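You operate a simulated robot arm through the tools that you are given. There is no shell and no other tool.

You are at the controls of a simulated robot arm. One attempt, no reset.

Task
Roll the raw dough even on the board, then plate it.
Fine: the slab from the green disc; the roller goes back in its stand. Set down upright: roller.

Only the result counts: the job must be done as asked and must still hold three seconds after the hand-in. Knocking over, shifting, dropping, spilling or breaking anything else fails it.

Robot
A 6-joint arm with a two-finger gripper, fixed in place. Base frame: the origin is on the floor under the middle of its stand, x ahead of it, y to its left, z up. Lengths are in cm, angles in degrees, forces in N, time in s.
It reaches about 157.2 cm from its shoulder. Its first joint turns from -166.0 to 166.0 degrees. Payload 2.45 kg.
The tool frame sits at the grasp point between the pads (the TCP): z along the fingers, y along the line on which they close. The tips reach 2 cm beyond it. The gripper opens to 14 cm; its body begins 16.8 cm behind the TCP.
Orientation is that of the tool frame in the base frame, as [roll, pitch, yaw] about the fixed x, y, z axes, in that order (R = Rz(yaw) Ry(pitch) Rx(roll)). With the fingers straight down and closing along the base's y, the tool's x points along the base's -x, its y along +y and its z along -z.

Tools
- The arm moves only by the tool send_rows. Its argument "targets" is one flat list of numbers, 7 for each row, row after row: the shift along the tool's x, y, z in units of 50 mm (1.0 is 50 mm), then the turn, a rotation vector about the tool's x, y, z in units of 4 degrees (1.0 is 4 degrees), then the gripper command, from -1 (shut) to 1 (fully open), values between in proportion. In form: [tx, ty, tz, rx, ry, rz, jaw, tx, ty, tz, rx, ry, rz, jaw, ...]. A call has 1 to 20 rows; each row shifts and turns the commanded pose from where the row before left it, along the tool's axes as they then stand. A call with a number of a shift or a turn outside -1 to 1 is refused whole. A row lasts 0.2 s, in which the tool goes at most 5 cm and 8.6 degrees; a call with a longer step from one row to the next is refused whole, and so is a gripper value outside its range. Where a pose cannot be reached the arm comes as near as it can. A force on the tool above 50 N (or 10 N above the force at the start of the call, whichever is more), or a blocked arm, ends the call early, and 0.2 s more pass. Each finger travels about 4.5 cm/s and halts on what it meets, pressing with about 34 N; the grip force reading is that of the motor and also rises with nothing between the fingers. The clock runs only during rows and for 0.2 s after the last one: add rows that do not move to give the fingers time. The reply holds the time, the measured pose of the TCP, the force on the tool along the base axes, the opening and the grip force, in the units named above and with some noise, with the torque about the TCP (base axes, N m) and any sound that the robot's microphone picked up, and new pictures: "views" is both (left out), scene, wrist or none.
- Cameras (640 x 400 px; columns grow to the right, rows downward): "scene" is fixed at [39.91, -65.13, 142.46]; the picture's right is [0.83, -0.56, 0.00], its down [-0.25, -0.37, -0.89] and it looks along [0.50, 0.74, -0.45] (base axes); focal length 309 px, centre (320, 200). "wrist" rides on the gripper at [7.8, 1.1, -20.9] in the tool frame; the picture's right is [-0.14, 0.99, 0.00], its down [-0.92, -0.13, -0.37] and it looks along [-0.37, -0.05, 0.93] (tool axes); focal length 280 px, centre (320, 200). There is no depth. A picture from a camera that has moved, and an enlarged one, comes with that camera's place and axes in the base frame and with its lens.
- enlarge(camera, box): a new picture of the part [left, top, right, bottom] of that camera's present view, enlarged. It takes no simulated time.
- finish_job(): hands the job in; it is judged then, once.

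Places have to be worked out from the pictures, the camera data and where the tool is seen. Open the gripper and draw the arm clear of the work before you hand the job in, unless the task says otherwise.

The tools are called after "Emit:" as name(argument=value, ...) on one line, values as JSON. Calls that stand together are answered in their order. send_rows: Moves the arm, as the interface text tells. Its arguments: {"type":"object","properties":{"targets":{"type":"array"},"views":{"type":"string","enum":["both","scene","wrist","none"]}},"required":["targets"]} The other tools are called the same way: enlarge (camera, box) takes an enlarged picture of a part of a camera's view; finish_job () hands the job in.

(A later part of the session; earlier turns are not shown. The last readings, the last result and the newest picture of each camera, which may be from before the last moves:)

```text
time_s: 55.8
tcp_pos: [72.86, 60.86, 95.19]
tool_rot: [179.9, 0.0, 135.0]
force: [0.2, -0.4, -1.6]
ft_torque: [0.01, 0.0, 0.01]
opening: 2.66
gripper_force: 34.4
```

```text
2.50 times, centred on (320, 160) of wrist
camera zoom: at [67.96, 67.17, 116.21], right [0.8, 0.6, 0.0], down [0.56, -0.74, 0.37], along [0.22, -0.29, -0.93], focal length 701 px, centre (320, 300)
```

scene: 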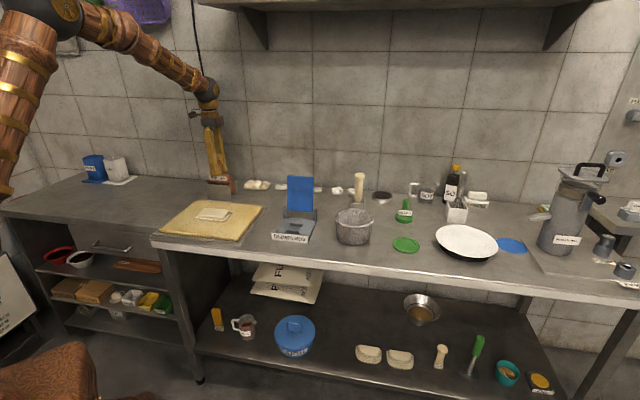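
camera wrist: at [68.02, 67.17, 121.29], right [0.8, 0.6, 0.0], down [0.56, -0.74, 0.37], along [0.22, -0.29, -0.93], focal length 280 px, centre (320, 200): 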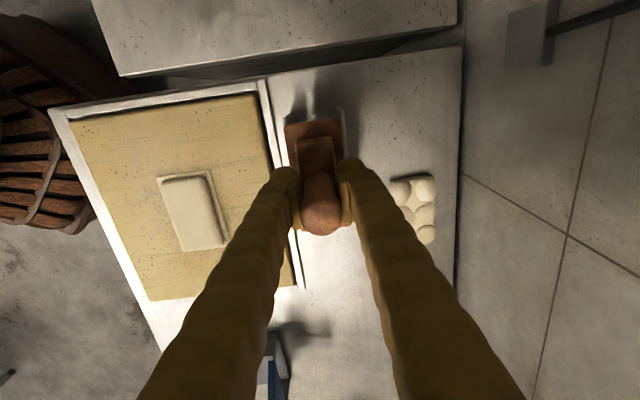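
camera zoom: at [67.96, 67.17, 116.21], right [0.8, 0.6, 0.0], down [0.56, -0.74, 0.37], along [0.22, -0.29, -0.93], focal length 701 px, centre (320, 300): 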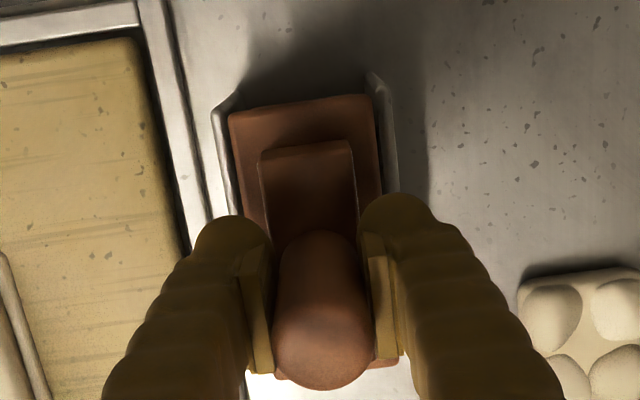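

In the slot and free of contact. I lower slowly until it touches down.

Emit:
send_rows(targets=[0, 0, 0.1, 0, 0, 0, -1, 0, 0, 0.1, 0, 0, 0, -1, 0, 0, 0.1, 0, 0, 0, -1, 0, 0, 0, 0, 0, 0, -1], views="none")

Emit:
send_rows(targets=[0, 0, 0.05, 0, 0, 0, -1, 0, 0, 0, 0, 0, 0, -1], views="none")

Emit:
enlarge(camera="scene", box=[195, 140, 245, 210])

```text
time_s: 56.8
tcp_pos: [72.74, 60.89, 93.71]
tool_rot: [180.0, 0.0, 135.0]
force: [0.3, -0.3, -2.5]
ft_torque: [-0.01, 0.01, -0.01]
opening: 2.66
gripper_force: 34.1
```

```text
time_s: 57.4
tcp_pos: [72.74, 60.92, 93.45]
tool_rot: [180.0, 0.1, 135.0]
force: [0.2, -0.7, -2.7]
ft_torque: [0.03, 0.0, -0.05]
opening: 2.65
gripper_force: 34.4
```

```text
5.71 times, centred on (220, 175) of scene
camera zoom: at [39.91, -65.13, 142.46], right [0.83, -0.56, 0.0], down [-0.25, -0.37, -0.89], along [0.5, 0.74, -0.45], focal length 1767 px, centre (891, 343)
```

zoom: 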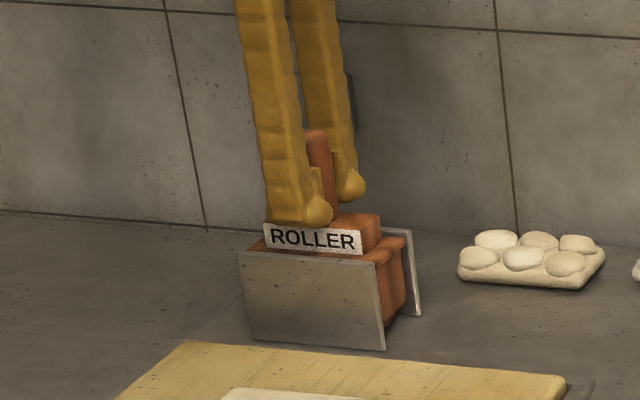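

Not touching yet at 93.5; I continue in 0.15 cm steps.

Emit:
send_rows(targets=[0, 0, 0.03, 0, 0, 0, -1, 0, 0, 0, 0, 0, 0, -1], views="none")

Emit:
send_rows(targets=[0, 0, 0.03, 0, 0, 0, -1, 0, 0, 0, 0, 0, 0, -1], views="none")

```text
time_s: 58.0
tcp_pos: [72.65, 61.0, 93.42]
tool_rot: [-180.0, 0.0, 135.0]
force: [-0.2, 0.6, -2.0]
ft_torque: [0.01, 0.0, -0.02]
opening: 2.64
gripper_force: 34.4
```

```text
time_s: 58.6
tcp_pos: [72.78, 60.88, 93.24]
tool_rot: [179.9, 0.0, 135.0]
force: [-0.2, 0.2, -1.5]
ft_torque: [0.0, -0.02, 0.01]
opening: 2.65
gripper_force: 33.8
```

Emit:
send_rows(targets=[0, 0, 0.02, 0, 0, 0, -1, 0, 0, 0, 0, 0, 0, -1], views="none")

Emit:
send_rows(targets=[0, 0, 0.02, 0, 0, 0, -1, 0, 0, 0, 0, 0, 0, -1], views="scene")

Emit:
enlarge(camera="scene", box=[195, 140, 245, 210])

```text
time_s: 59.2
tcp_pos: [72.77, 60.99, 93.21]
tool_rot: [-180.0, 0.0, 135.0]
force: [0.7, -1.0, 7.2]
ft_torque: [0.13, 0.19, 0.01]
opening: 2.63
gripper_force: 34.0
```

```text
time_s: 59.8
tcp_pos: [72.76, 60.93, 93.22]
tool_rot: [179.9, 0.0, 134.9]
force: [-0.6, -1.5, 22.6]
ft_torque: [-0.05, 0.13, -0.02]
opening: 2.66
gripper_force: 33.9
```

scene: 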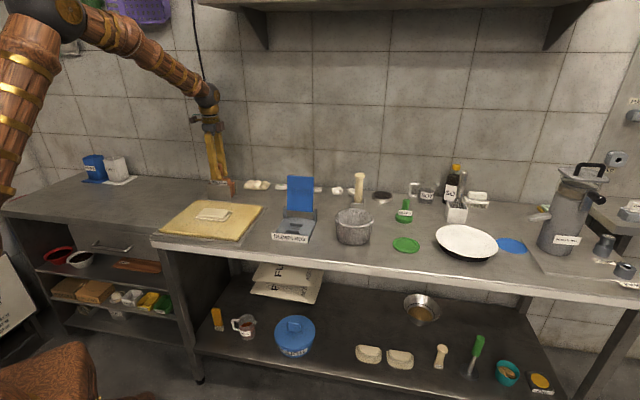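

```text
5.71 times, centred on (220, 175) of scene
camera zoom: at [39.91, -65.13, 142.46], right [0.83, -0.56, 0.0], down [-0.25, -0.37, -0.89], along [0.5, 0.74, -0.45], focal length 1767 px, centre (891, 343)
```

zoom: 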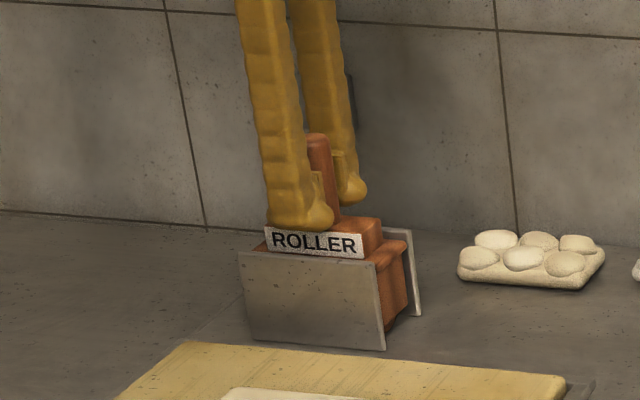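

The roller stands on the table (contact at 93.2, matching the slip). I relieve the pressure slightly, open the fingers, then rise clear.

Emit:
send_rows(targets=[0, 0, -0.03, 0, 0, 0, -1, 0, 0, 0, 0, 0, 0, -0.6, 0, 0, 0, 0, 0, 0, -0.4, 0, 0, 0, 0, 0, 0, -0.1, 0, 0, 0, 0, 0, 0, 0.1, 0, 0, 0, 0, 0, 0, 0.1, 0, 0, 0, 0, 0, 0, 0.1], views="scene")

Emit:
enlarge(camera="scene", box=[195, 140, 245, 210])

Emit:
enlarge(camera="wrist", box=[210, 80, 430, 260])

```text
time_s: 61.4
tcp_pos: [72.71, 60.92, 93.22]
tool_rot: [179.8, 0.0, 135.0]
force: [0.1, 0.3, -0.2]
ft_torque: [-0.02, -0.01, 0.02]
opening: 7.68
gripper_force: 0.0
```

scene: 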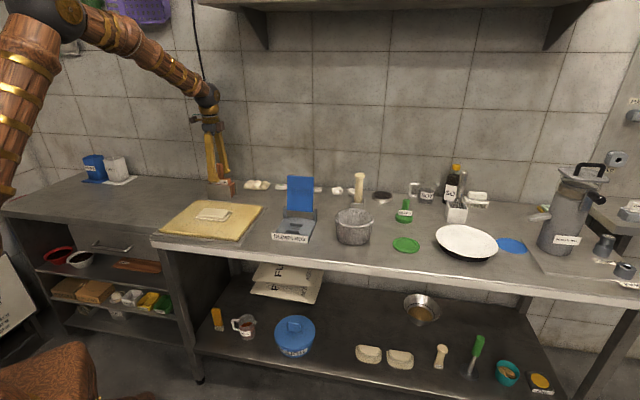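

```text
5.71 times, centred on (220, 175) of scene
camera zoom: at [39.91, -65.13, 142.46], right [0.83, -0.56, 0.0], down [-0.25, -0.37, -0.89], along [0.5, 0.74, -0.45], focal length 1767 px, centre (891, 343)
```

zoom: 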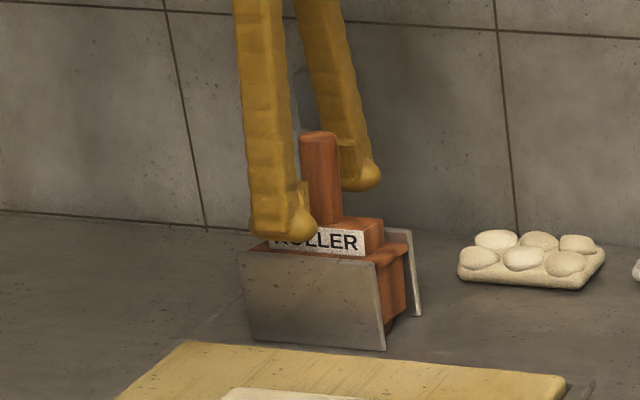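

```text
2.22 times, centred on (320, 170) of wrist
camera zoom: at [67.94, 67.17, 114.25], right [0.8, 0.6, 0.0], down [0.56, -0.74, 0.37], along [0.22, -0.29, -0.93], focal length 623 px, centre (320, 267)
```

zoom: 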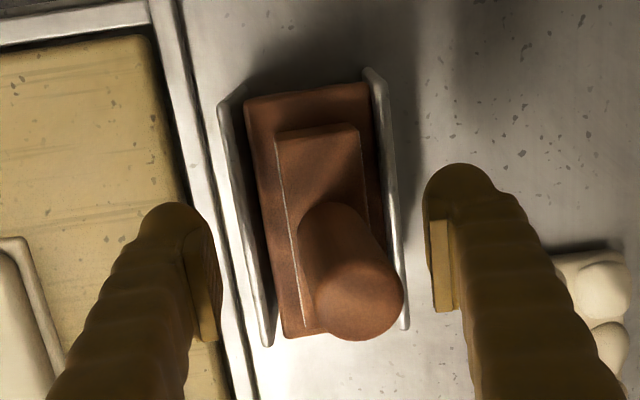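

The handle now seems to lean slightly toward the wall-side plate after release. I rise straight up and take a careful look.

Emit:
send_rows(targets=[0, 0, -0.2, 0, 0, 0, 0.2, 0, 0, -0.4, 0, 0, 0, 0.2, 0, 0, -0.6, 0, 0, 0, 0.2, 0, 0, -0.8, 0, 0, 0, 0.2, 0, 0, -0.8, 0, 0, 0, 0.2, 0, 0, 0, 0, 0, 0, 0.2], views="both")

Emit:
enlarge(camera="scene", box=[195, 150, 245, 210])

Emit:
enlarge(camera="wrist", box=[260, 70, 380, 200])

```text
time_s: 62.8
tcp_pos: [72.68, 60.92, 107.29]
tool_rot: [179.9, 0.1, 135.0]
force: [0.3, -0.7, -0.1]
ft_torque: [0.0, -0.02, 0.02]
opening: 8.38
gripper_force: 0.1
camera wrist: at [67.91, 67.25, 128.36], right [0.8, 0.6, 0.0], down [0.56, -0.74, 0.37], along [0.22, -0.29, -0.93], focal length 280 px, centre (320, 200)
```

scene: 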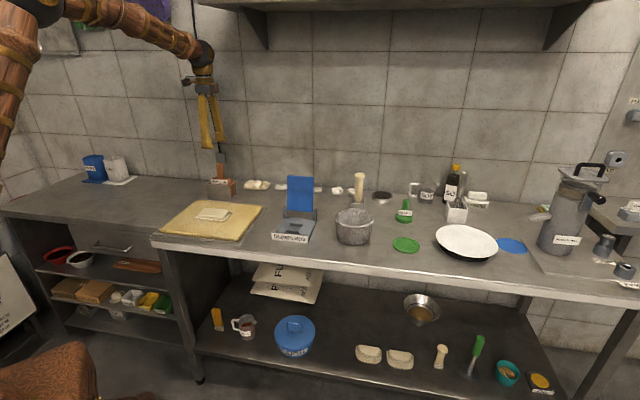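
wrist: 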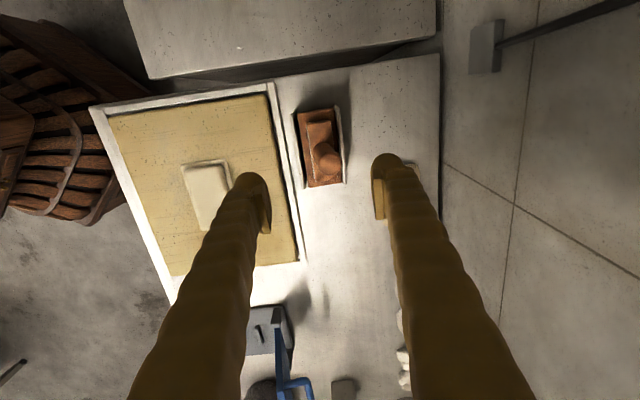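

```text
6.67 times, centred on (220, 180) of scene
camera zoom: at [39.91, -65.13, 142.46], right [0.83, -0.56, 0.0], down [-0.25, -0.37, -0.89], along [0.5, 0.74, -0.45], focal length 2061 px, centre (987, 333)
```

zoom: 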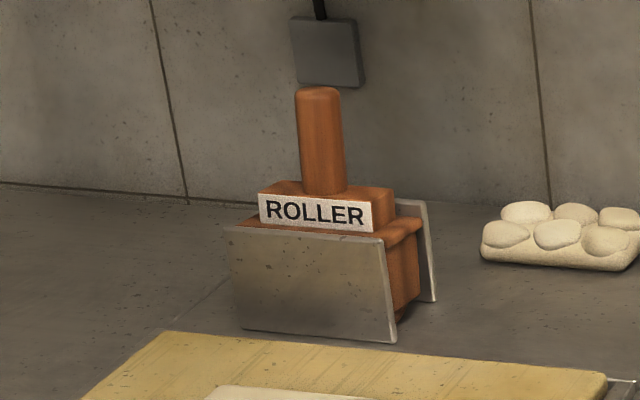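

```text
3.08 times, centred on (320, 135) of wrist
camera zoom: at [67.91, 67.25, 128.36], right [0.8, 0.6, 0.0], down [0.56, -0.74, 0.37], along [0.22, -0.29, -0.93], focal length 863 px, centre (320, 400)
```

zoom: 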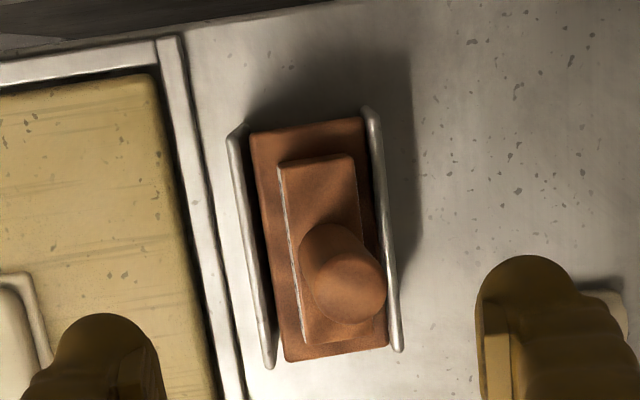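

After release the roller leans ~5° toward the wall-side plate (handle top ~1.1 cm off). I'll re-grip to straighten it and release more gently without downward preload: descend first with fingers open.

Emit:
send_rows(targets=[0, 0, 0.6, 0, 0, 0, 0.2, 0, 0, 0.8, 0, 0, 0, 0.2, 0, 0, 0.7, 0, 0, 0, 0.2, 0, 0, 0.4, 0, 0, 0, 0.2, 0, 0, 0.15, 0, 0, 0, 0.2, 0, 0, 0, 0, 0, 0, 0.2], views="wrist")

Emit:
enlarge(camera="wrist", box=[210, 80, 430, 260])

```text
time_s: 64.2
tcp_pos: [72.7, 61.06, 93.87]
tool_rot: [179.9, -0.1, 135.0]
force: [-0.3, 0.1, 0.2]
ft_torque: [0.0, 0.04, -0.01]
opening: 8.4
gripper_force: 0.0
camera wrist: at [67.8, 67.29, 114.9], right [0.8, 0.6, 0.0], down [0.56, -0.74, 0.37], along [0.22, -0.29, -0.93], focal length 280 px, centre (320, 200)
```

wrist: 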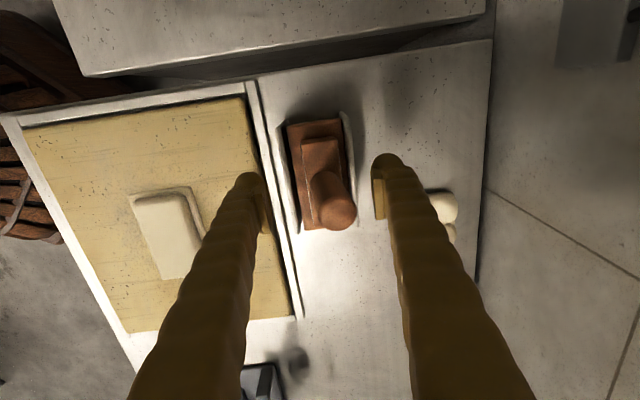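

```text
2.22 times, centred on (320, 170) of wrist
camera zoom: at [67.8, 67.29, 114.9], right [0.8, 0.6, 0.0], down [0.56, -0.74, 0.37], along [0.22, -0.29, -0.93], focal length 623 px, centre (320, 267)
```

zoom: 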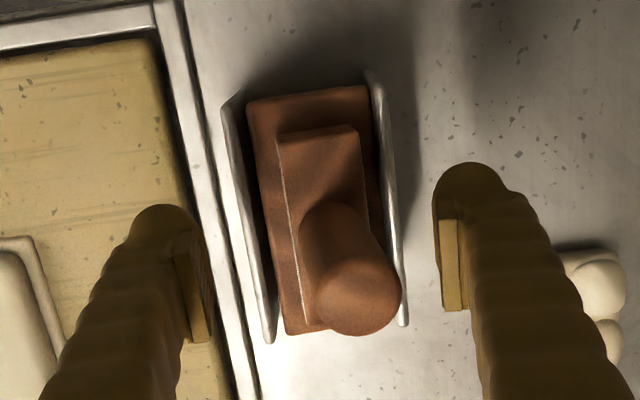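

The fingers straddle the handle clear of contact. I close slowly to straighten it.

Emit:
send_rows(targets=[0, 0, 0, 0, 0, 0, 0, 0, 0, 0, 0, 0, 0, -0.2, 0, 0, 0, 0, 0, 0, -0.3, 0, 0, 0, 0, 0, 0, -0.4, 0, 0, 0, 0, 0, 0, -0.5, 0, 0, 0, 0, 0, 0, -0.55, 0, 0, 0, 0, 0, 0, -0.6, 0, 0, 0, 0, 0, 0, -0.65, 0, 0, 0, 0, 0, 0, -0.65, 0, 0, 0, 0, 0, 0, -0.65], views="both")

Emit:
enlarge(camera="wrist", box=[210, 80, 430, 260])

Emit:
enlarge(camera="scene", box=[195, 150, 245, 210])

```text
time_s: 66.4
tcp_pos: [72.67, 61.01, 93.91]
tool_rot: [-180.0, -0.1, 134.9]
force: [-0.7, -1.4, 0.5]
ft_torque: [-0.04, 0.02, -0.03]
opening: 2.67
gripper_force: 33.8
camera wrist: at [67.8, 67.29, 114.94], right [0.8, 0.6, 0.0], down [0.56, -0.74, 0.37], along [0.22, -0.29, -0.93], focal length 280 px, centre (320, 200)
```

scene: 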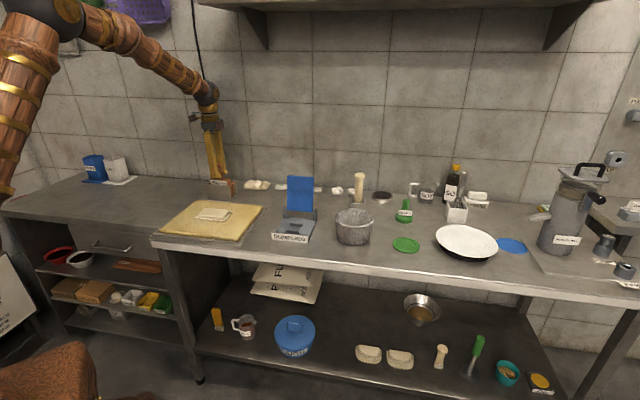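
wrist: 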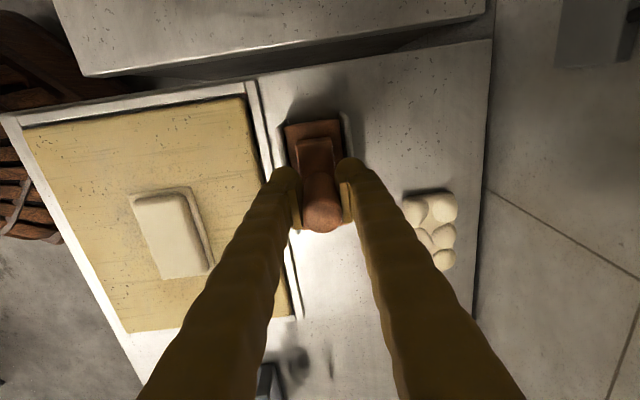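

```text
2.22 times, centred on (320, 170) of wrist
camera zoom: at [67.8, 67.29, 114.94], right [0.8, 0.6, 0.0], down [0.56, -0.74, 0.37], along [0.22, -0.29, -0.93], focal length 623 px, centre (320, 267)
```

zoom: 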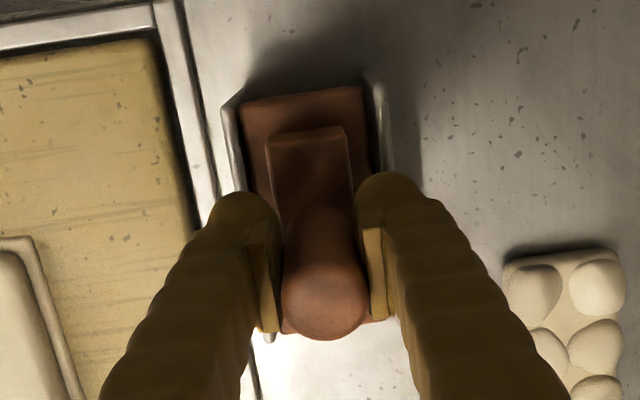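

```text
6.67 times, centred on (220, 180) of scene
camera zoom: at [39.91, -65.13, 142.46], right [0.83, -0.56, 0.0], down [-0.25, -0.37, -0.89], along [0.5, 0.74, -0.45], focal length 2061 px, centre (987, 333)
```

zoom: 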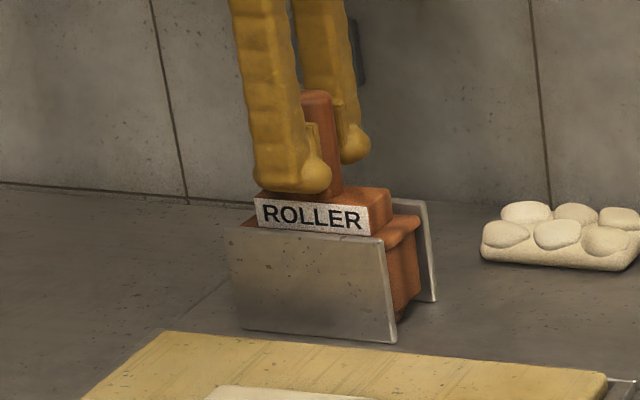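

Straightened and no vertical preload, but a small lateral stress (~1.5 N) remains. I lift ~0.5 cm to free it, and lower again gently.

Emit:
send_rows(targets=[0, 0, -0.1, 0, 0, 0, -0.7, 0, 0, 0, 0, 0, 0, -0.7, 0, 0, 0, 0, 0, 0, -0.7], views="none")

Emit:
send_rows(targets=[0, 0, 0.04, 0, 0, 0, -0.7, 0, 0, 0.03, 0, 0, 0, -0.7, 0, 0, 0, 0, 0, 0, -0.7], views="none")

Emit:
send_rows(targets=[0, 0, 0.02, 0, 0, 0, -0.7, 0, 0, 0, 0, 0, 0, -0.7], views="none")

```text
time_s: 67.2
tcp_pos: [72.73, 60.97, 94.46]
tool_rot: [179.9, 0.0, 134.9]
force: [-1.0, -0.1, -2.2]
ft_torque: [-0.01, 0.01, -0.01]
opening: 2.66
gripper_force: 33.8
```

```text
time_s: 68.0
tcp_pos: [72.74, 60.98, 94.09]
tool_rot: [179.9, 0.0, 134.9]
force: [0.6, -0.1, -1.6]
ft_torque: [0.03, -0.01, -0.01]
opening: 2.63
gripper_force: 34.4
```

```text
time_s: 68.6
tcp_pos: [72.68, 60.9, 94.0]
tool_rot: [-179.9, 0.0, 135.0]
force: [0.2, 0.0, -2.4]
ft_torque: [0.07, 0.02, 0.0]
opening: 2.66
gripper_force: 34.3
```

Nearly down; I feel for the table in 0.05 cm steps.

Emit:
send_rows(targets=[0, 0, 0.01, 0, 0, 0, -0.7, 0, 0, 0, 0, 0, 0, -0.7], views="none")

Emit:
send_rows(targets=[0, 0, 0.01, 0, 0, 0, -0.7, 0, 0, 0, 0, 0, 0, -0.7], views="none")

```text
time_s: 69.2
tcp_pos: [72.71, 60.91, 93.92]
tool_rot: [-180.0, -0.1, 135.0]
force: [0.0, 0.6, -2.3]
ft_torque: [0.01, 0.02, 0.02]
opening: 2.65
gripper_force: 34.0
```

```text
time_s: 69.8
tcp_pos: [72.82, 61.1, 93.92]
tool_rot: [180.0, 0.0, 135.0]
force: [0.1, -1.5, -2.1]
ft_torque: [-0.01, 0.04, -0.04]
opening: 2.65
gripper_force: 33.9
```

Emit:
send_rows(targets=[0, 0, 0.01, 0, 0, 0, -0.7, 0, 0, 0, 0, 0, 0, -0.7], views="none")

Emit:
send_rows(targets=[0, 0, 0.01, 0, 0, 0, -0.7, 0, 0, 0, 0, 0, 0, -0.7], views="none")

Emit:
send_rows(targets=[0, 0, 0.01, 0, 0, 0, -0.7, 0, 0, 0, 0, 0, 0, -0.7], views="none")

```text
time_s: 70.4
tcp_pos: [72.85, 60.91, 93.91]
tool_rot: [179.9, 0.1, 135.0]
force: [-1.3, -0.1, 7.2]
ft_torque: [-0.07, 0.12, -0.01]
opening: 2.66
gripper_force: 34.4
```

```text
time_s: 71.0
tcp_pos: [72.72, 60.98, 93.9]
tool_rot: [179.9, 0.0, 135.0]
force: [0.6, -0.4, 20.4]
ft_torque: [-0.15, -0.04, 0.03]
opening: 2.66
gripper_force: 34.1
```

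```text
time_s: 71.6
tcp_pos: [72.77, 60.9, 93.75]
tool_rot: [180.0, 0.0, 135.0]
force: [-2.2, 2.0, 32.5]
ft_torque: [-0.06, 0.0, -0.01]
opening: 2.67
gripper_force: 34.7
```

Contact found; I overshot to 32 N. I back off in tiny steps until the vertical force is near zero before opening.

Emit:
send_rows(targets=[0, 0, -0.02, 0, 0, 0, -0.7, 0, 0, 0, 0, 0, 0, -0.7], views="none")

Emit:
send_rows(targets=[0, 0, -0.005, 0, 0, 0, -0.7, 0, 0, 0, 0, 0, 0, -0.7], views="none")

```text
time_s: 72.2
tcp_pos: [72.78, 60.89, 93.8]
tool_rot: [179.8, 0.0, 135.0]
force: [-3.6, 4.7, 25.2]
ft_torque: [0.11, -0.02, -0.05]
opening: 2.66
gripper_force: 34.3
```

```text
time_s: 72.8
tcp_pos: [72.73, 60.79, 93.83]
tool_rot: [-180.0, 0.0, 135.0]
force: [-2.5, 1.4, 15.5]
ft_torque: [-0.06, 0.03, 0.01]
opening: 2.66
gripper_force: 33.5
```

Emit:
send_rows(targets=[0, 0, -0.01, 0, 0, 0, -0.7, 0, 0, 0, 0, 0, 0, -0.7], views="none")

Emit:
send_rows(targets=[0, 0, -0.005, 0, 0, 0, -0.7, 0, 0, 0, 0, 0, 0, -0.7], views="none")

```text
time_s: 73.4
tcp_pos: [72.8, 60.85, 93.86]
tool_rot: [179.9, 0.0, 135.0]
force: [-0.6, 0.1, -0.9]
ft_torque: [-0.01, 0.02, -0.01]
opening: 2.64
gripper_force: 33.8
```

```text
time_s: 74.0
tcp_pos: [72.71, 60.98, 94.04]
tool_rot: [-180.0, 0.1, 135.0]
force: [-0.4, 1.3, -2.3]
ft_torque: [0.03, 0.01, 0.0]
opening: 2.64
gripper_force: 34.0
```

Contact is now just at the weight balance. I settle by a hair and open the fingers in small increments, watching whether the handle stays upright.

Emit:
send_rows(targets=[0, 0, 0.005, 0, 0, 0, -0.7, 0, 0, 0, 0, 0, 0, -0.62, 0, 0, 0, 0, 0, 0, -0.61, 0, 0, 0, 0, 0, 0, -0.6, 0, 0, 0, 0, 0, 0, -0.59, 0, 0, 0, 0, 0, 0, -0.58, 0, 0, 0, 0, 0, 0, -0.58], views="none")

Emit:
enlarge(camera="wrist", box=[210, 80, 430, 260])

```text
time_s: 75.6
tcp_pos: [72.67, 60.93, 93.98]
tool_rot: [179.9, 0.1, 135.0]
force: [0.1, -0.9, 0.7]
ft_torque: [0.01, -0.02, 0.0]
opening: 2.93
gripper_force: 0.0
```

```text
2.22 times, centred on (320, 170) of wrist
camera zoom: at [67.9, 67.19, 114.95], right [0.8, 0.6, 0.0], down [0.56, -0.74, 0.37], along [0.22, -0.29, -0.93], focal length 623 px, centre (320, 267)
```

zoom: 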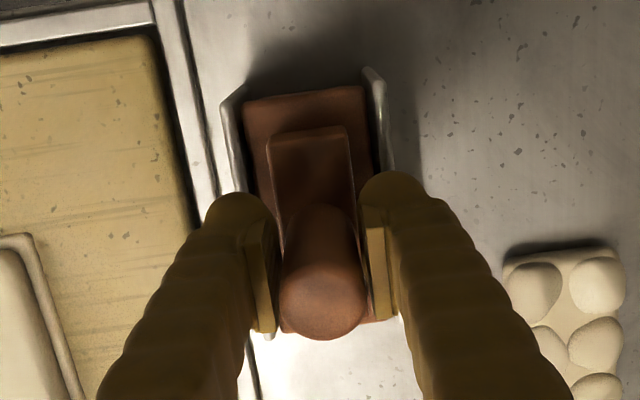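

Fingers are off (opening 2.93) and the handle looks centred and upright. I continue opening slowly.

Emit:
send_rows(targets=[0, 0, 0, 0, 0, 0, -0.56, 0, 0, 0, 0, 0, 0, -0.54, 0, 0, 0, 0, 0, 0, -0.52, 0, 0, 0, 0, 0, 0, -0.5, 0, 0, 0, 0, 0, 0, -0.48, 0, 0, 0, 0, 0, 0, -0.46, 0, 0, 0, 0, 0, 0, -0.46], views="none")

Emit:
enlarge(camera="wrist", box=[210, 80, 430, 260])

```text
time_s: 77.2
tcp_pos: [72.72, 60.91, 93.94]
tool_rot: [179.9, 0.0, 135.0]
force: [0.3, 0.0, 1.1]
ft_torque: [-0.02, 0.0, -0.05]
opening: 3.76
gripper_force: 0.1
```

```text
2.22 times, centred on (320, 170) of wrist
camera zoom: at [67.9, 67.19, 114.95], right [0.8, 0.6, 0.0], down [0.56, -0.74, 0.37], along [0.22, -0.29, -0.93], focal length 623 px, centre (320, 267)
```

zoom: 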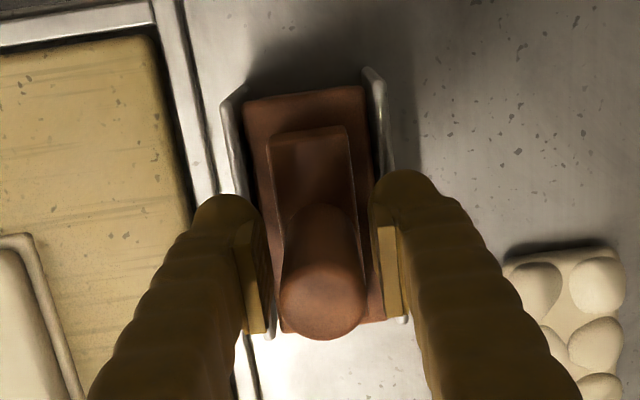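

The handle now stands free and upright with gaps on both sides. I open further and rise straight up.

Emit:
send_rows(targets=[0, 0, 0, 0, 0, 0, -0.3, 0, 0, 0, 0, 0, 0, -0.1, 0, 0, 0, 0, 0, 0, 0.1, 0, 0, -0.1, 0, 0, 0, 0.1, 0, 0, -0.2, 0, 0, 0, 0.1, 0, 0, -0.4, 0, 0, 0, 0.1, 0, 0, -0.6, 0, 0, 0, 0.1, 0, 0, -0.7, 0, 0, 0, 0.1, 0, 0, -0.7, 0, 0, 0, 0.1, 0, 0, 0, 0, 0, 0, 0.1], views="both")

Emit:
enlarge(camera="wrist", box=[260, 70, 380, 200])

Emit:
enlarge(camera="scene", box=[195, 150, 245, 210])

```text
time_s: 79.4
tcp_pos: [72.73, 60.89, 107.53]
tool_rot: [180.0, 0.1, 135.0]
force: [0.5, 0.1, -0.5]
ft_torque: [-0.01, 0.01, -0.01]
opening: 7.68
gripper_force: 0.2
camera wrist: at [67.85, 67.22, 128.57], right [0.8, 0.6, 0.0], down [0.56, -0.74, 0.37], along [0.22, -0.29, -0.93], focal length 280 px, centre (320, 200)
```

scene: 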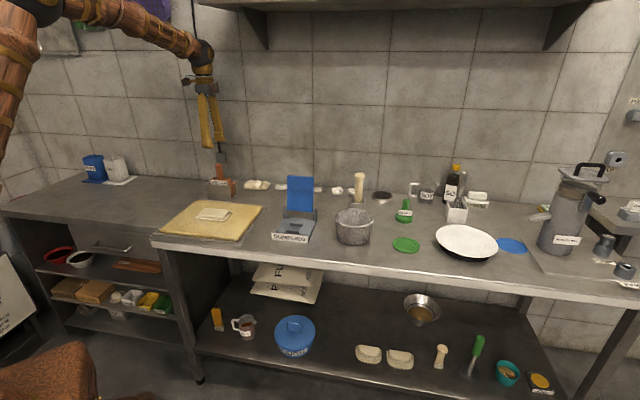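
wrist: 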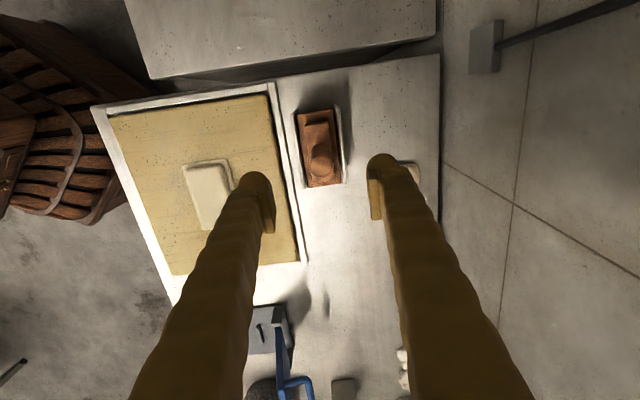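

```text
3.08 times, centred on (320, 135) of wrist
camera zoom: at [67.85, 67.22, 128.57], right [0.8, 0.6, 0.0], down [0.56, -0.74, 0.37], along [0.22, -0.29, -0.93], focal length 863 px, centre (320, 400)
```

zoom: 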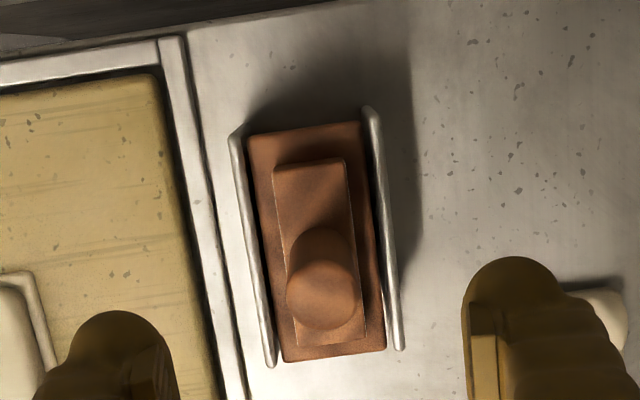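

```text
6.67 times, centred on (220, 180) of scene
camera zoom: at [39.91, -65.13, 142.46], right [0.83, -0.56, 0.0], down [-0.25, -0.37, -0.89], along [0.5, 0.74, -0.45], focal length 2061 px, centre (987, 333)
```

zoom: 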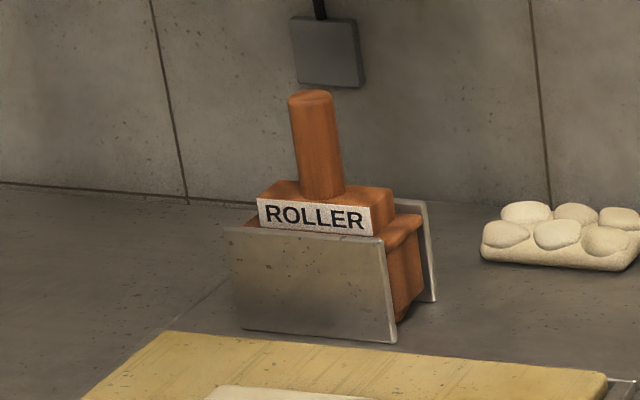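

The roller is upright again in its stand. Now I move over the rolled dough to inspect it and plan the pick-up.

Emit:
send_rows(targets=[-0.152, -0.457, 0, 0, 0, 0, 0.4, -0.252, -0.757, 0, 0, 0, 0, 0.5, -0.252, -0.757, 0, 0, 0, 0, 0.5, -0.252, -0.757, 0, 0, 0, 0, 0.5, -0.252, -0.757, 0, 0, 0, 0, 0.5, -0.1, -0.3, 0.5, 0, 0, 0, 0.5, 0, 0, 0.6, 0, 0, 0, 0.5, 0, 0, 0, 0, 0, 0, 0.5], views="both")

Emit:
enlarge(camera="wrist", box=[240, 80, 400, 220])

Emit:
enlarge(camera="scene", box=[190, 195, 240, 230])

```text
time_s: 81.2
tcp_pos: [63.53, 42.92, 101.9]
tool_rot: [-179.9, 0.0, 134.9]
force: [0.0, -0.5, 0.9]
ft_torque: [0.0, 0.02, 0.01]
opening: 10.53
gripper_force: 0.1
camera wrist: at [58.7, 49.21, 123.02], right [0.8, 0.6, 0.0], down [0.56, -0.74, 0.37], along [0.22, -0.29, -0.93], focal length 280 px, centre (320, 200)
```

scene: 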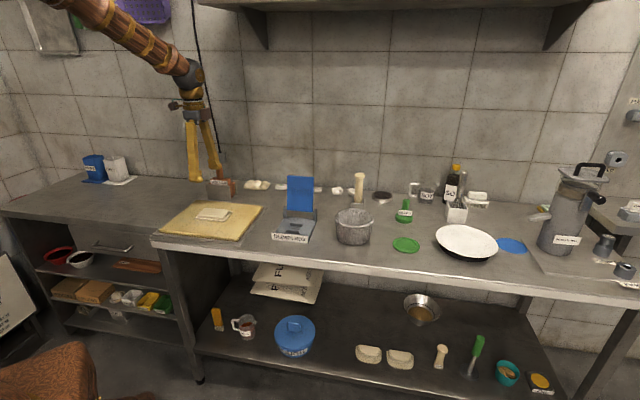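
wrist: 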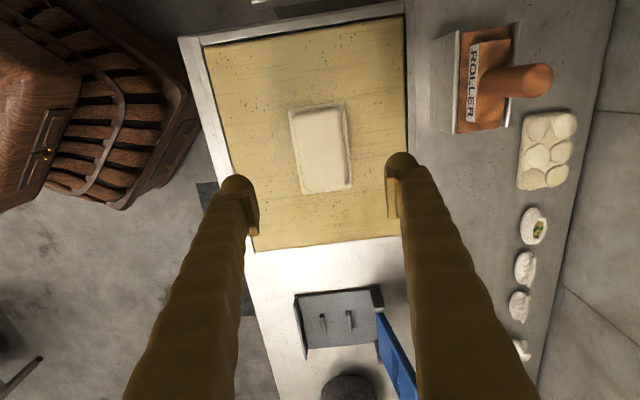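

```text
2.86 times, centred on (320, 150) of wrist
camera zoom: at [58.7, 49.21, 123.02], right [0.8, 0.6, 0.0], down [0.56, -0.74, 0.37], along [0.22, -0.29, -0.93], focal length 801 px, centre (320, 343)
```

zoom: 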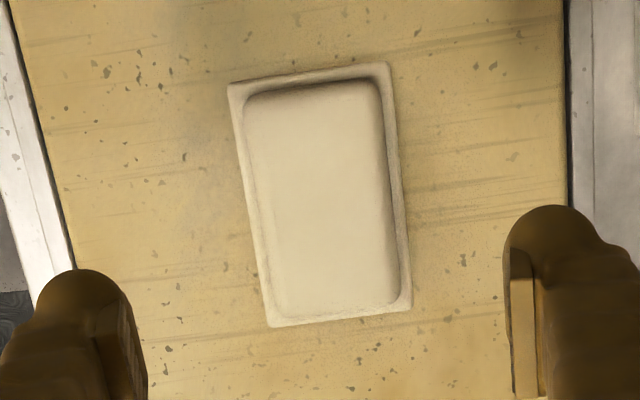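

```text
11.43 times, centred on (215, 212) of scene
camera zoom: at [39.91, -65.13, 142.46], right [0.83, -0.56, 0.0], down [-0.25, -0.37, -0.89], along [0.5, 0.74, -0.45], focal length 3534 px, centre (1520, 57)
```

zoom: 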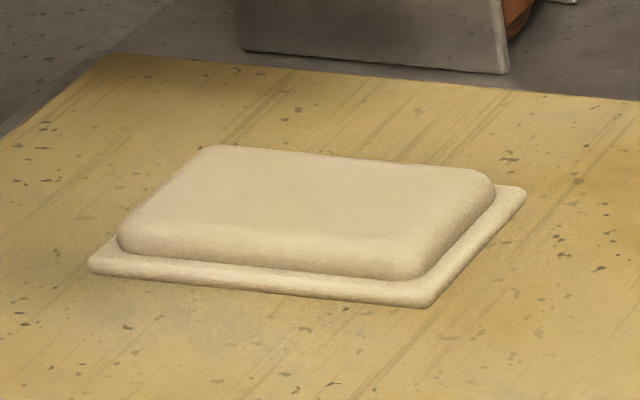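

The rolled slab has a body ≈6.4 cm wide with a thin base rim (≈12.1 × 7.4 cm), centre ≈[63.97, 42.75], top z≈85.4. I align and descend to TCP ≈86.4, so the tips sit just above the rim beside the body.

Emit:
send_rows(targets=[-0.086, 0.038, 0, 0, 0, 0.15, 0.5, 0, 0, 0.7, 0, 0, 0, 0.5, 0, 0, 0.8, 0, 0, 0, 0.5, 0, 0, 0.7, 0, 0, 0, 0.5, 0, 0, 0.5, 0, 0, 0, 0.5, 0, 0, 0.2, 0, 0, 0, 0.5, 0, 0, 0, 0, 0, 0, 0.5], views="both")

Emit:
enlarge(camera="scene", box=[180, 190, 250, 235])

Emit:
enlarge(camera="wrist", box=[210, 80, 430, 260])

```text
time_s: 82.8
tcp_pos: [64.19, 43.05, 87.26]
tool_rot: [179.8, 0.0, 134.5]
force: [-0.1, 0.2, -0.3]
ft_torque: [0.0, 0.0, -0.03]
opening: 10.5
gripper_force: 0.2
camera wrist: at [59.43, 49.21, 108.35], right [0.8, 0.59, 0.0], down [0.55, -0.75, 0.37], along [0.22, -0.3, -0.93], focal length 280 px, centre (320, 200)
```

scene: 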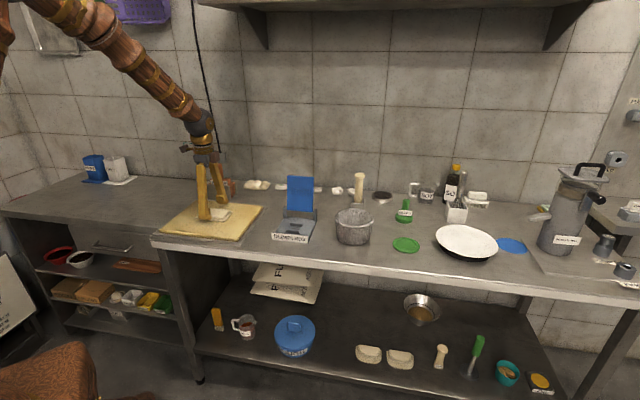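
wrist: 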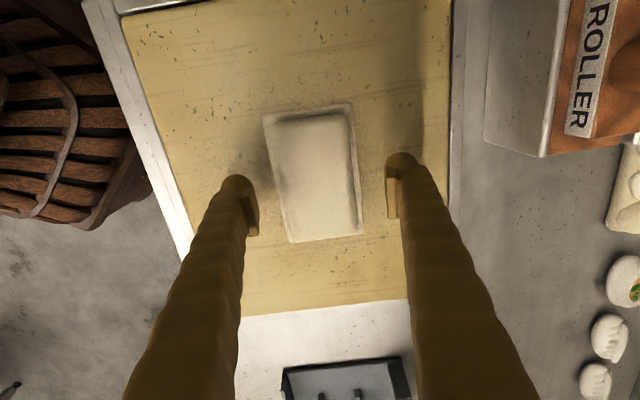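

```text
8.89 times, centred on (215, 212) of scene
camera zoom: at [39.91, -65.13, 142.46], right [0.83, -0.56, 0.0], down [-0.25, -0.37, -0.89], along [0.5, 0.74, -0.45], focal length 2748 px, centre (1253, 89)
```

zoom: 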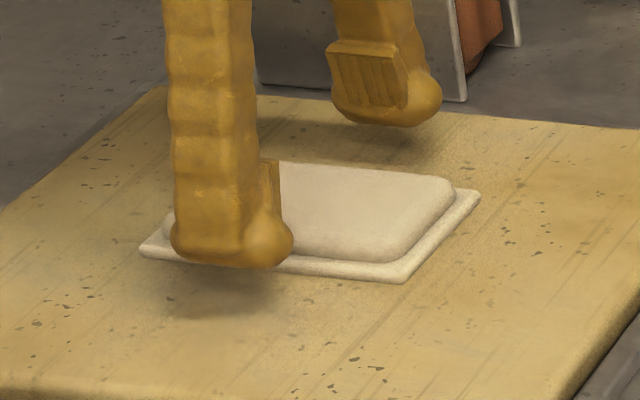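

```text
2.22 times, centred on (320, 170) of wrist
camera zoom: at [59.43, 49.21, 108.35], right [0.8, 0.59, 0.0], down [0.55, -0.75, 0.37], along [0.22, -0.3, -0.93], focal length 623 px, centre (320, 267)
```

zoom: 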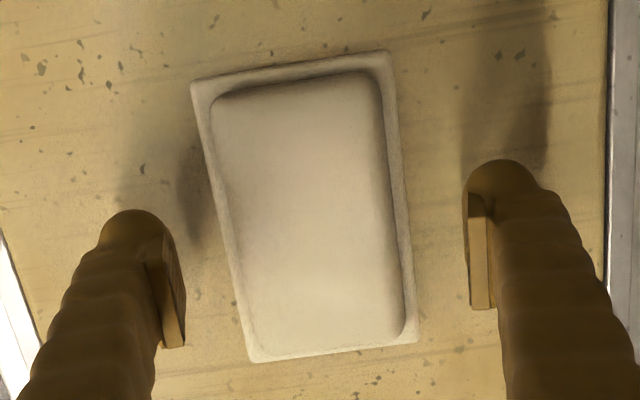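

Small centring correction (-0.25 cm across, +0.2 cm along), then down 0.85 cm and close on the slab body.

Emit:
send_rows(targets=[0.04, -0.05, 0.05, 0, 0, 0, 0.5, 0, 0, 0.12, 0, 0, 0, 0.5, 0, 0, 0, 0, 0, 0, 0.5], views="none")

Emit:
enlarge(camera="scene", box=[180, 190, 250, 235])

Emit:
enlarge(camera="wrist", box=[210, 80, 430, 260])

```text
time_s: 83.6
tcp_pos: [63.8, 42.84, 86.5]
tool_rot: [179.9, -0.1, 134.5]
force: [-0.6, 0.8, 0.6]
ft_torque: [0.0, 0.0, 0.01]
opening: 10.5
gripper_force: 0.1
```

```text
8.89 times, centred on (215, 212) of scene
camera zoom: at [39.91, -65.13, 142.46], right [0.83, -0.56, 0.0], down [-0.25, -0.37, -0.89], along [0.5, 0.74, -0.45], focal length 2748 px, centre (1253, 89)
```

zoom: 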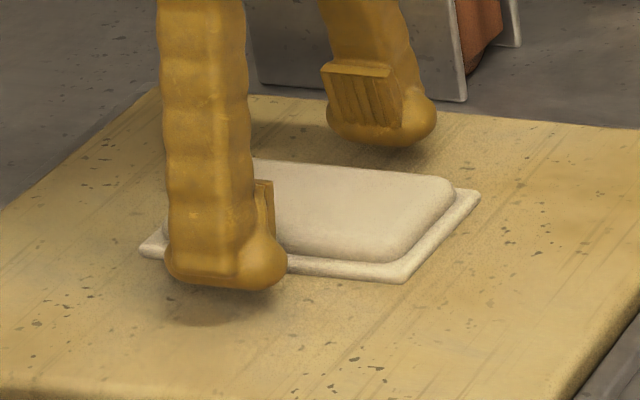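

```text
2.22 times, centred on (320, 170) of wrist
camera zoom: at [59.06, 49.16, 107.51], right [0.8, 0.59, 0.0], down [0.55, -0.75, 0.37], along [0.22, -0.3, -0.93], focal length 623 px, centre (320, 267)
```

zoom: 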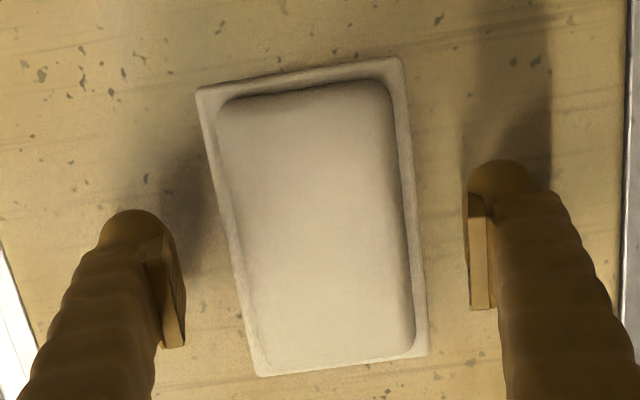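

Centred within 0.1 cm. Now I close on the slab body slowly.

Emit:
send_rows(targets=[0, 0, 0, 0, 0, 0, 0.3, 0, 0, 0, 0, 0, 0, 0.15, 0, 0, 0, 0, 0, 0, 0.05, 0, 0, 0, 0, 0, 0, -0.05, 0, 0, 0, 0, 0, 0, -0.1, 0, 0, 0, 0, 0, 0, -0.15, 0, 0, 0, 0, 0, 0, -0.2, 0, 0, 0, 0, 0, 0, -0.25, 0, 0, 0, 0, 0, 0, -0.25], views="none")

Emit:
enlarge(camera="scene", box=[180, 190, 250, 235])

Emit:
enlarge(camera="wrist", box=[210, 80, 430, 260])

```text
time_s: 85.1
tcp_pos: [63.99, 42.96, 87.11]
tool_rot: [179.6, 0.0, 134.4]
force: [-15.4, -11.7, 55.8]
ft_torque: [-0.12, 0.23, 0.17]
opening: 5.41
gripper_force: 0.1
stopped in row 7: the force on the tool passed its limit at 61 N (the readings are from after the stop); the commanded pose is now the measured one
```

```text
8.89 times, centred on (215, 212) of scene
camera zoom: at [39.91, -65.13, 142.46], right [0.83, -0.56, 0.0], down [-0.25, -0.37, -0.89], along [0.5, 0.74, -0.45], focal length 2748 px, centre (1253, 89)
```

zoom: 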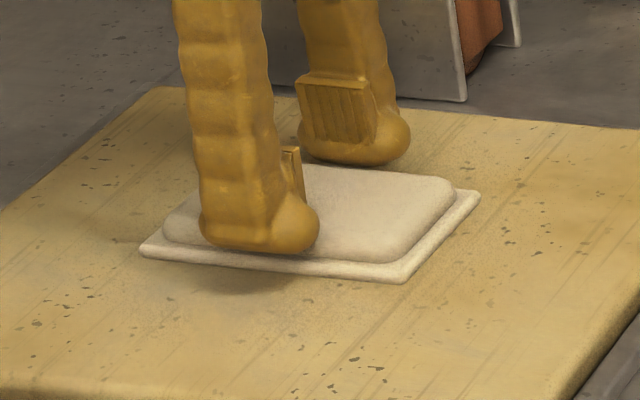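

```text
2.22 times, centred on (320, 170) of wrist
camera zoom: at [59.02, 49.13, 108.14], right [0.8, 0.6, 0.01], down [0.55, -0.75, 0.37], along [0.23, -0.29, -0.93], focal length 623 px, centre (320, 267)
```

zoom: 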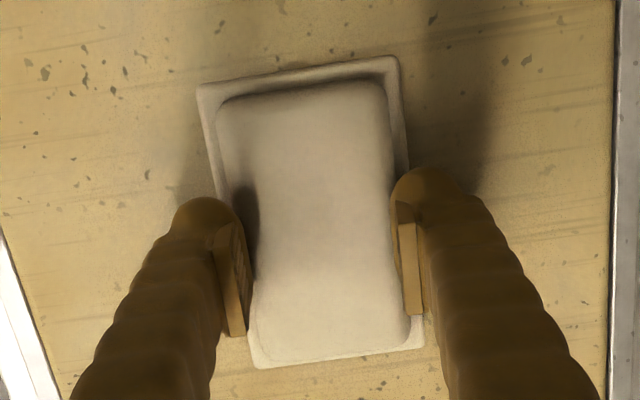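

The rounded tips rode up over the slab's edge (force 56 N) because I gripped too high — the rolled slab is thinner. I lift off at once, then reopen.

Emit:
send_rows(targets=[0, 0, -0.2, 0, 0, 0, -0.2, 0, 0, -0.3, 0, 0, 0, -0.2, 0, 0, 0, 0, 0, 0, 0.1, 0, 0, 0, 0, 0, 0, 0.4, 0, 0, 0, 0, 0, 0, 0.5, 0, 0, 0, 0, 0, 0, 0.5], views="both")

Emit:
enlarge(camera="scene", box=[180, 190, 250, 235])

Emit:
enlarge(camera="wrist", box=[210, 80, 430, 260])

```text
time_s: 86.5
tcp_pos: [63.89, 42.9, 89.38]
tool_rot: [179.6, 0.0, 134.5]
force: [0.4, -0.3, 0.0]
ft_torque: [-0.03, -0.01, 0.01]
opening: 10.5
gripper_force: 0.0
camera wrist: at [59.04, 49.18, 110.25], right [0.8, 0.59, 0.0], down [0.55, -0.75, 0.37], along [0.22, -0.29, -0.93], focal length 280 px, centre (320, 200)
```

scene: 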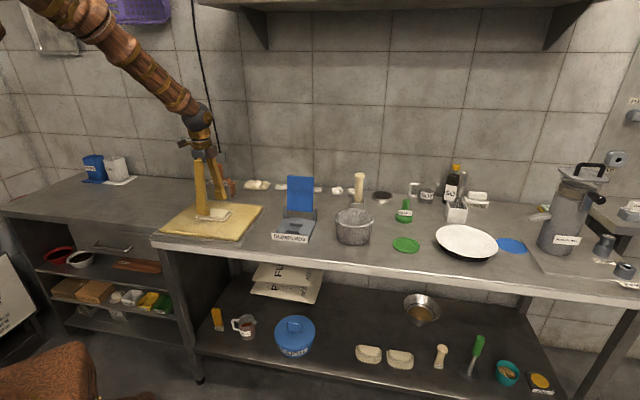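
wrist: 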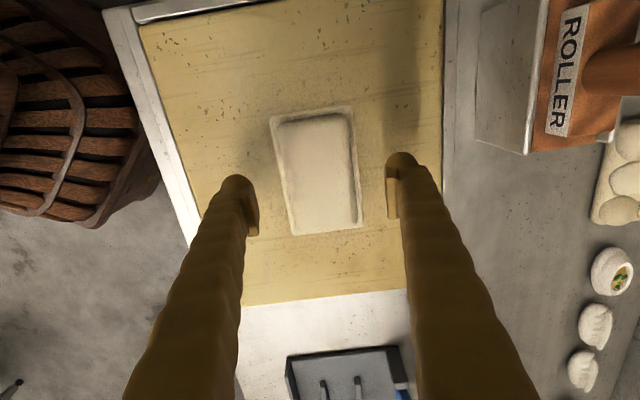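

```text
8.89 times, centred on (215, 212) of scene
camera zoom: at [39.91, -65.13, 142.46], right [0.83, -0.56, 0.0], down [-0.25, -0.37, -0.89], along [0.5, 0.74, -0.45], focal length 2748 px, centre (1253, 89)
```

zoom: 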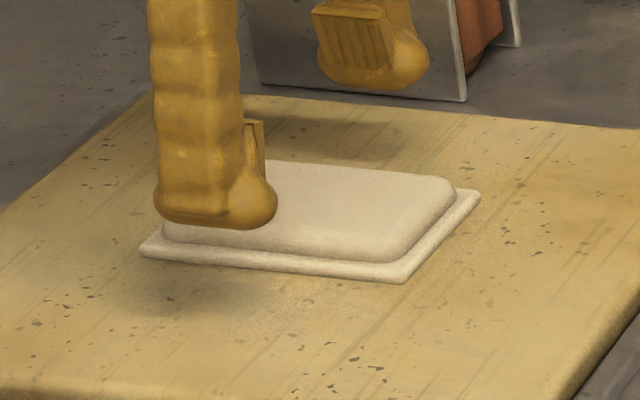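

```text
2.22 times, centred on (320, 170) of wrist
camera zoom: at [59.04, 49.18, 110.25], right [0.8, 0.59, 0.0], down [0.55, -0.75, 0.37], along [0.22, -0.29, -0.93], focal length 623 px, centre (320, 267)
```

zoom: 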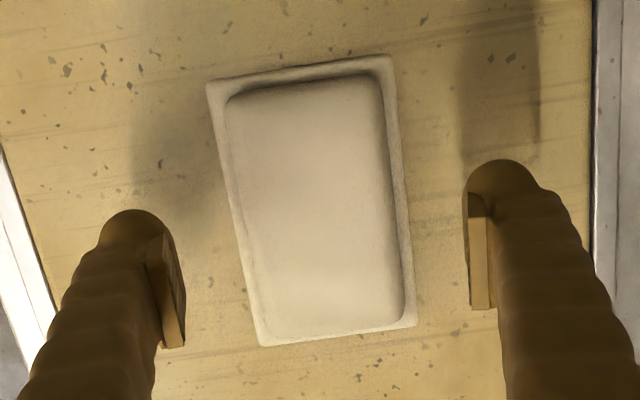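

The dough is unharmed and still centred. The slab's top is at about z 85.1, so I go lower this time: tips at ≈84.0 (TCP ≈85.95), just over the thin rim, and check the picture before closing.

Emit:
send_rows(targets=[-0.02, 0, 0.4, 0.1, 0, 0, 0.3, 0, 0, 0.2, 0, 0, 0, 0.3, 0, 0, 0.09, 0, 0, 0, 0.3, 0, 0, 0, 0, 0, 0, 0.3, 0, 0, 0, 0, 0, 0, 0.3], views="none")

Emit:
enlarge(camera="scene", box=[190, 195, 240, 230])

Emit:
enlarge(camera="wrist", box=[210, 80, 430, 260])

```text
time_s: 87.7
tcp_pos: [63.95, 42.74, 85.92]
tool_rot: [-179.8, 0.1, 134.4]
force: [-0.2, -0.7, 0.1]
ft_torque: [0.01, -0.01, 0.02]
opening: 9.1
gripper_force: 0.1
```

```text
11.43 times, centred on (215, 212) of scene
camera zoom: at [39.91, -65.13, 142.46], right [0.83, -0.56, 0.0], down [-0.25, -0.37, -0.89], along [0.5, 0.74, -0.45], focal length 3534 px, centre (1520, 57)
```

zoom: 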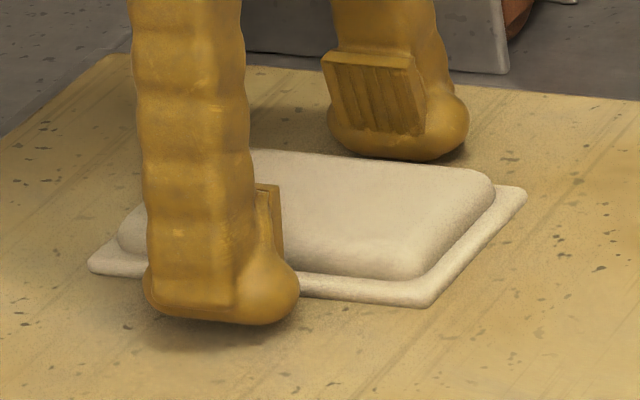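

```text
2.22 times, centred on (320, 170) of wrist
camera zoom: at [59.29, 49.2, 106.83], right [0.8, 0.59, 0.0], down [0.55, -0.75, 0.37], along [0.22, -0.3, -0.93], focal length 623 px, centre (320, 267)
```

zoom: 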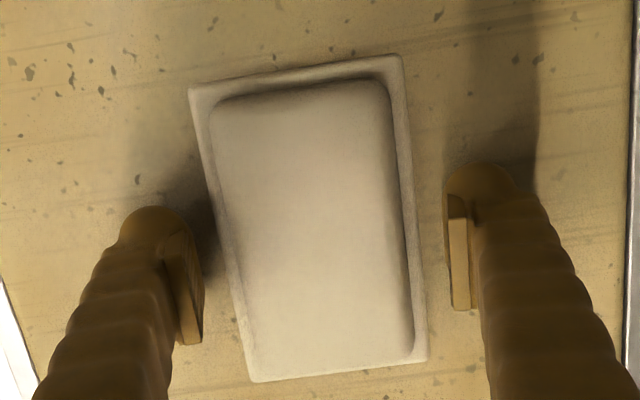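

The tips are just above the board surface at rim height. I close in small steps, first to about 7 cm, checking for vertical force.

Emit:
send_rows(targets=[0, 0, 0, 0, 0, 0, 0.2, 0, 0, 0, 0, 0, 0, 0.15, 0, 0, 0, 0, 0, 0, 0.1, 0, 0, 0, 0, 0, 0, 0.05, 0, 0, 0, 0, 0, 0, 0.0, 0, 0, 0, 0, 0, 0, 0.0], views="none")

Emit:
enlarge(camera="scene", box=[190, 195, 240, 230])

```text
time_s: 89.1
tcp_pos: [63.96, 42.81, 85.83]
tool_rot: [-180.0, 0.0, 134.5]
force: [-0.6, 0.9, 0.2]
ft_torque: [-0.02, 0.04, -0.05]
opening: 7.02
gripper_force: 0.0
```

```text
11.43 times, centred on (215, 212) of scene
camera zoom: at [39.91, -65.13, 142.46], right [0.83, -0.56, 0.0], down [-0.25, -0.37, -0.89], along [0.5, 0.74, -0.45], focal length 3534 px, centre (1520, 57)
```

zoom: 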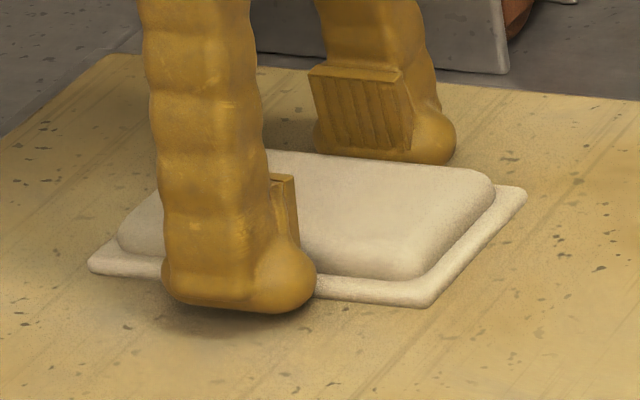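

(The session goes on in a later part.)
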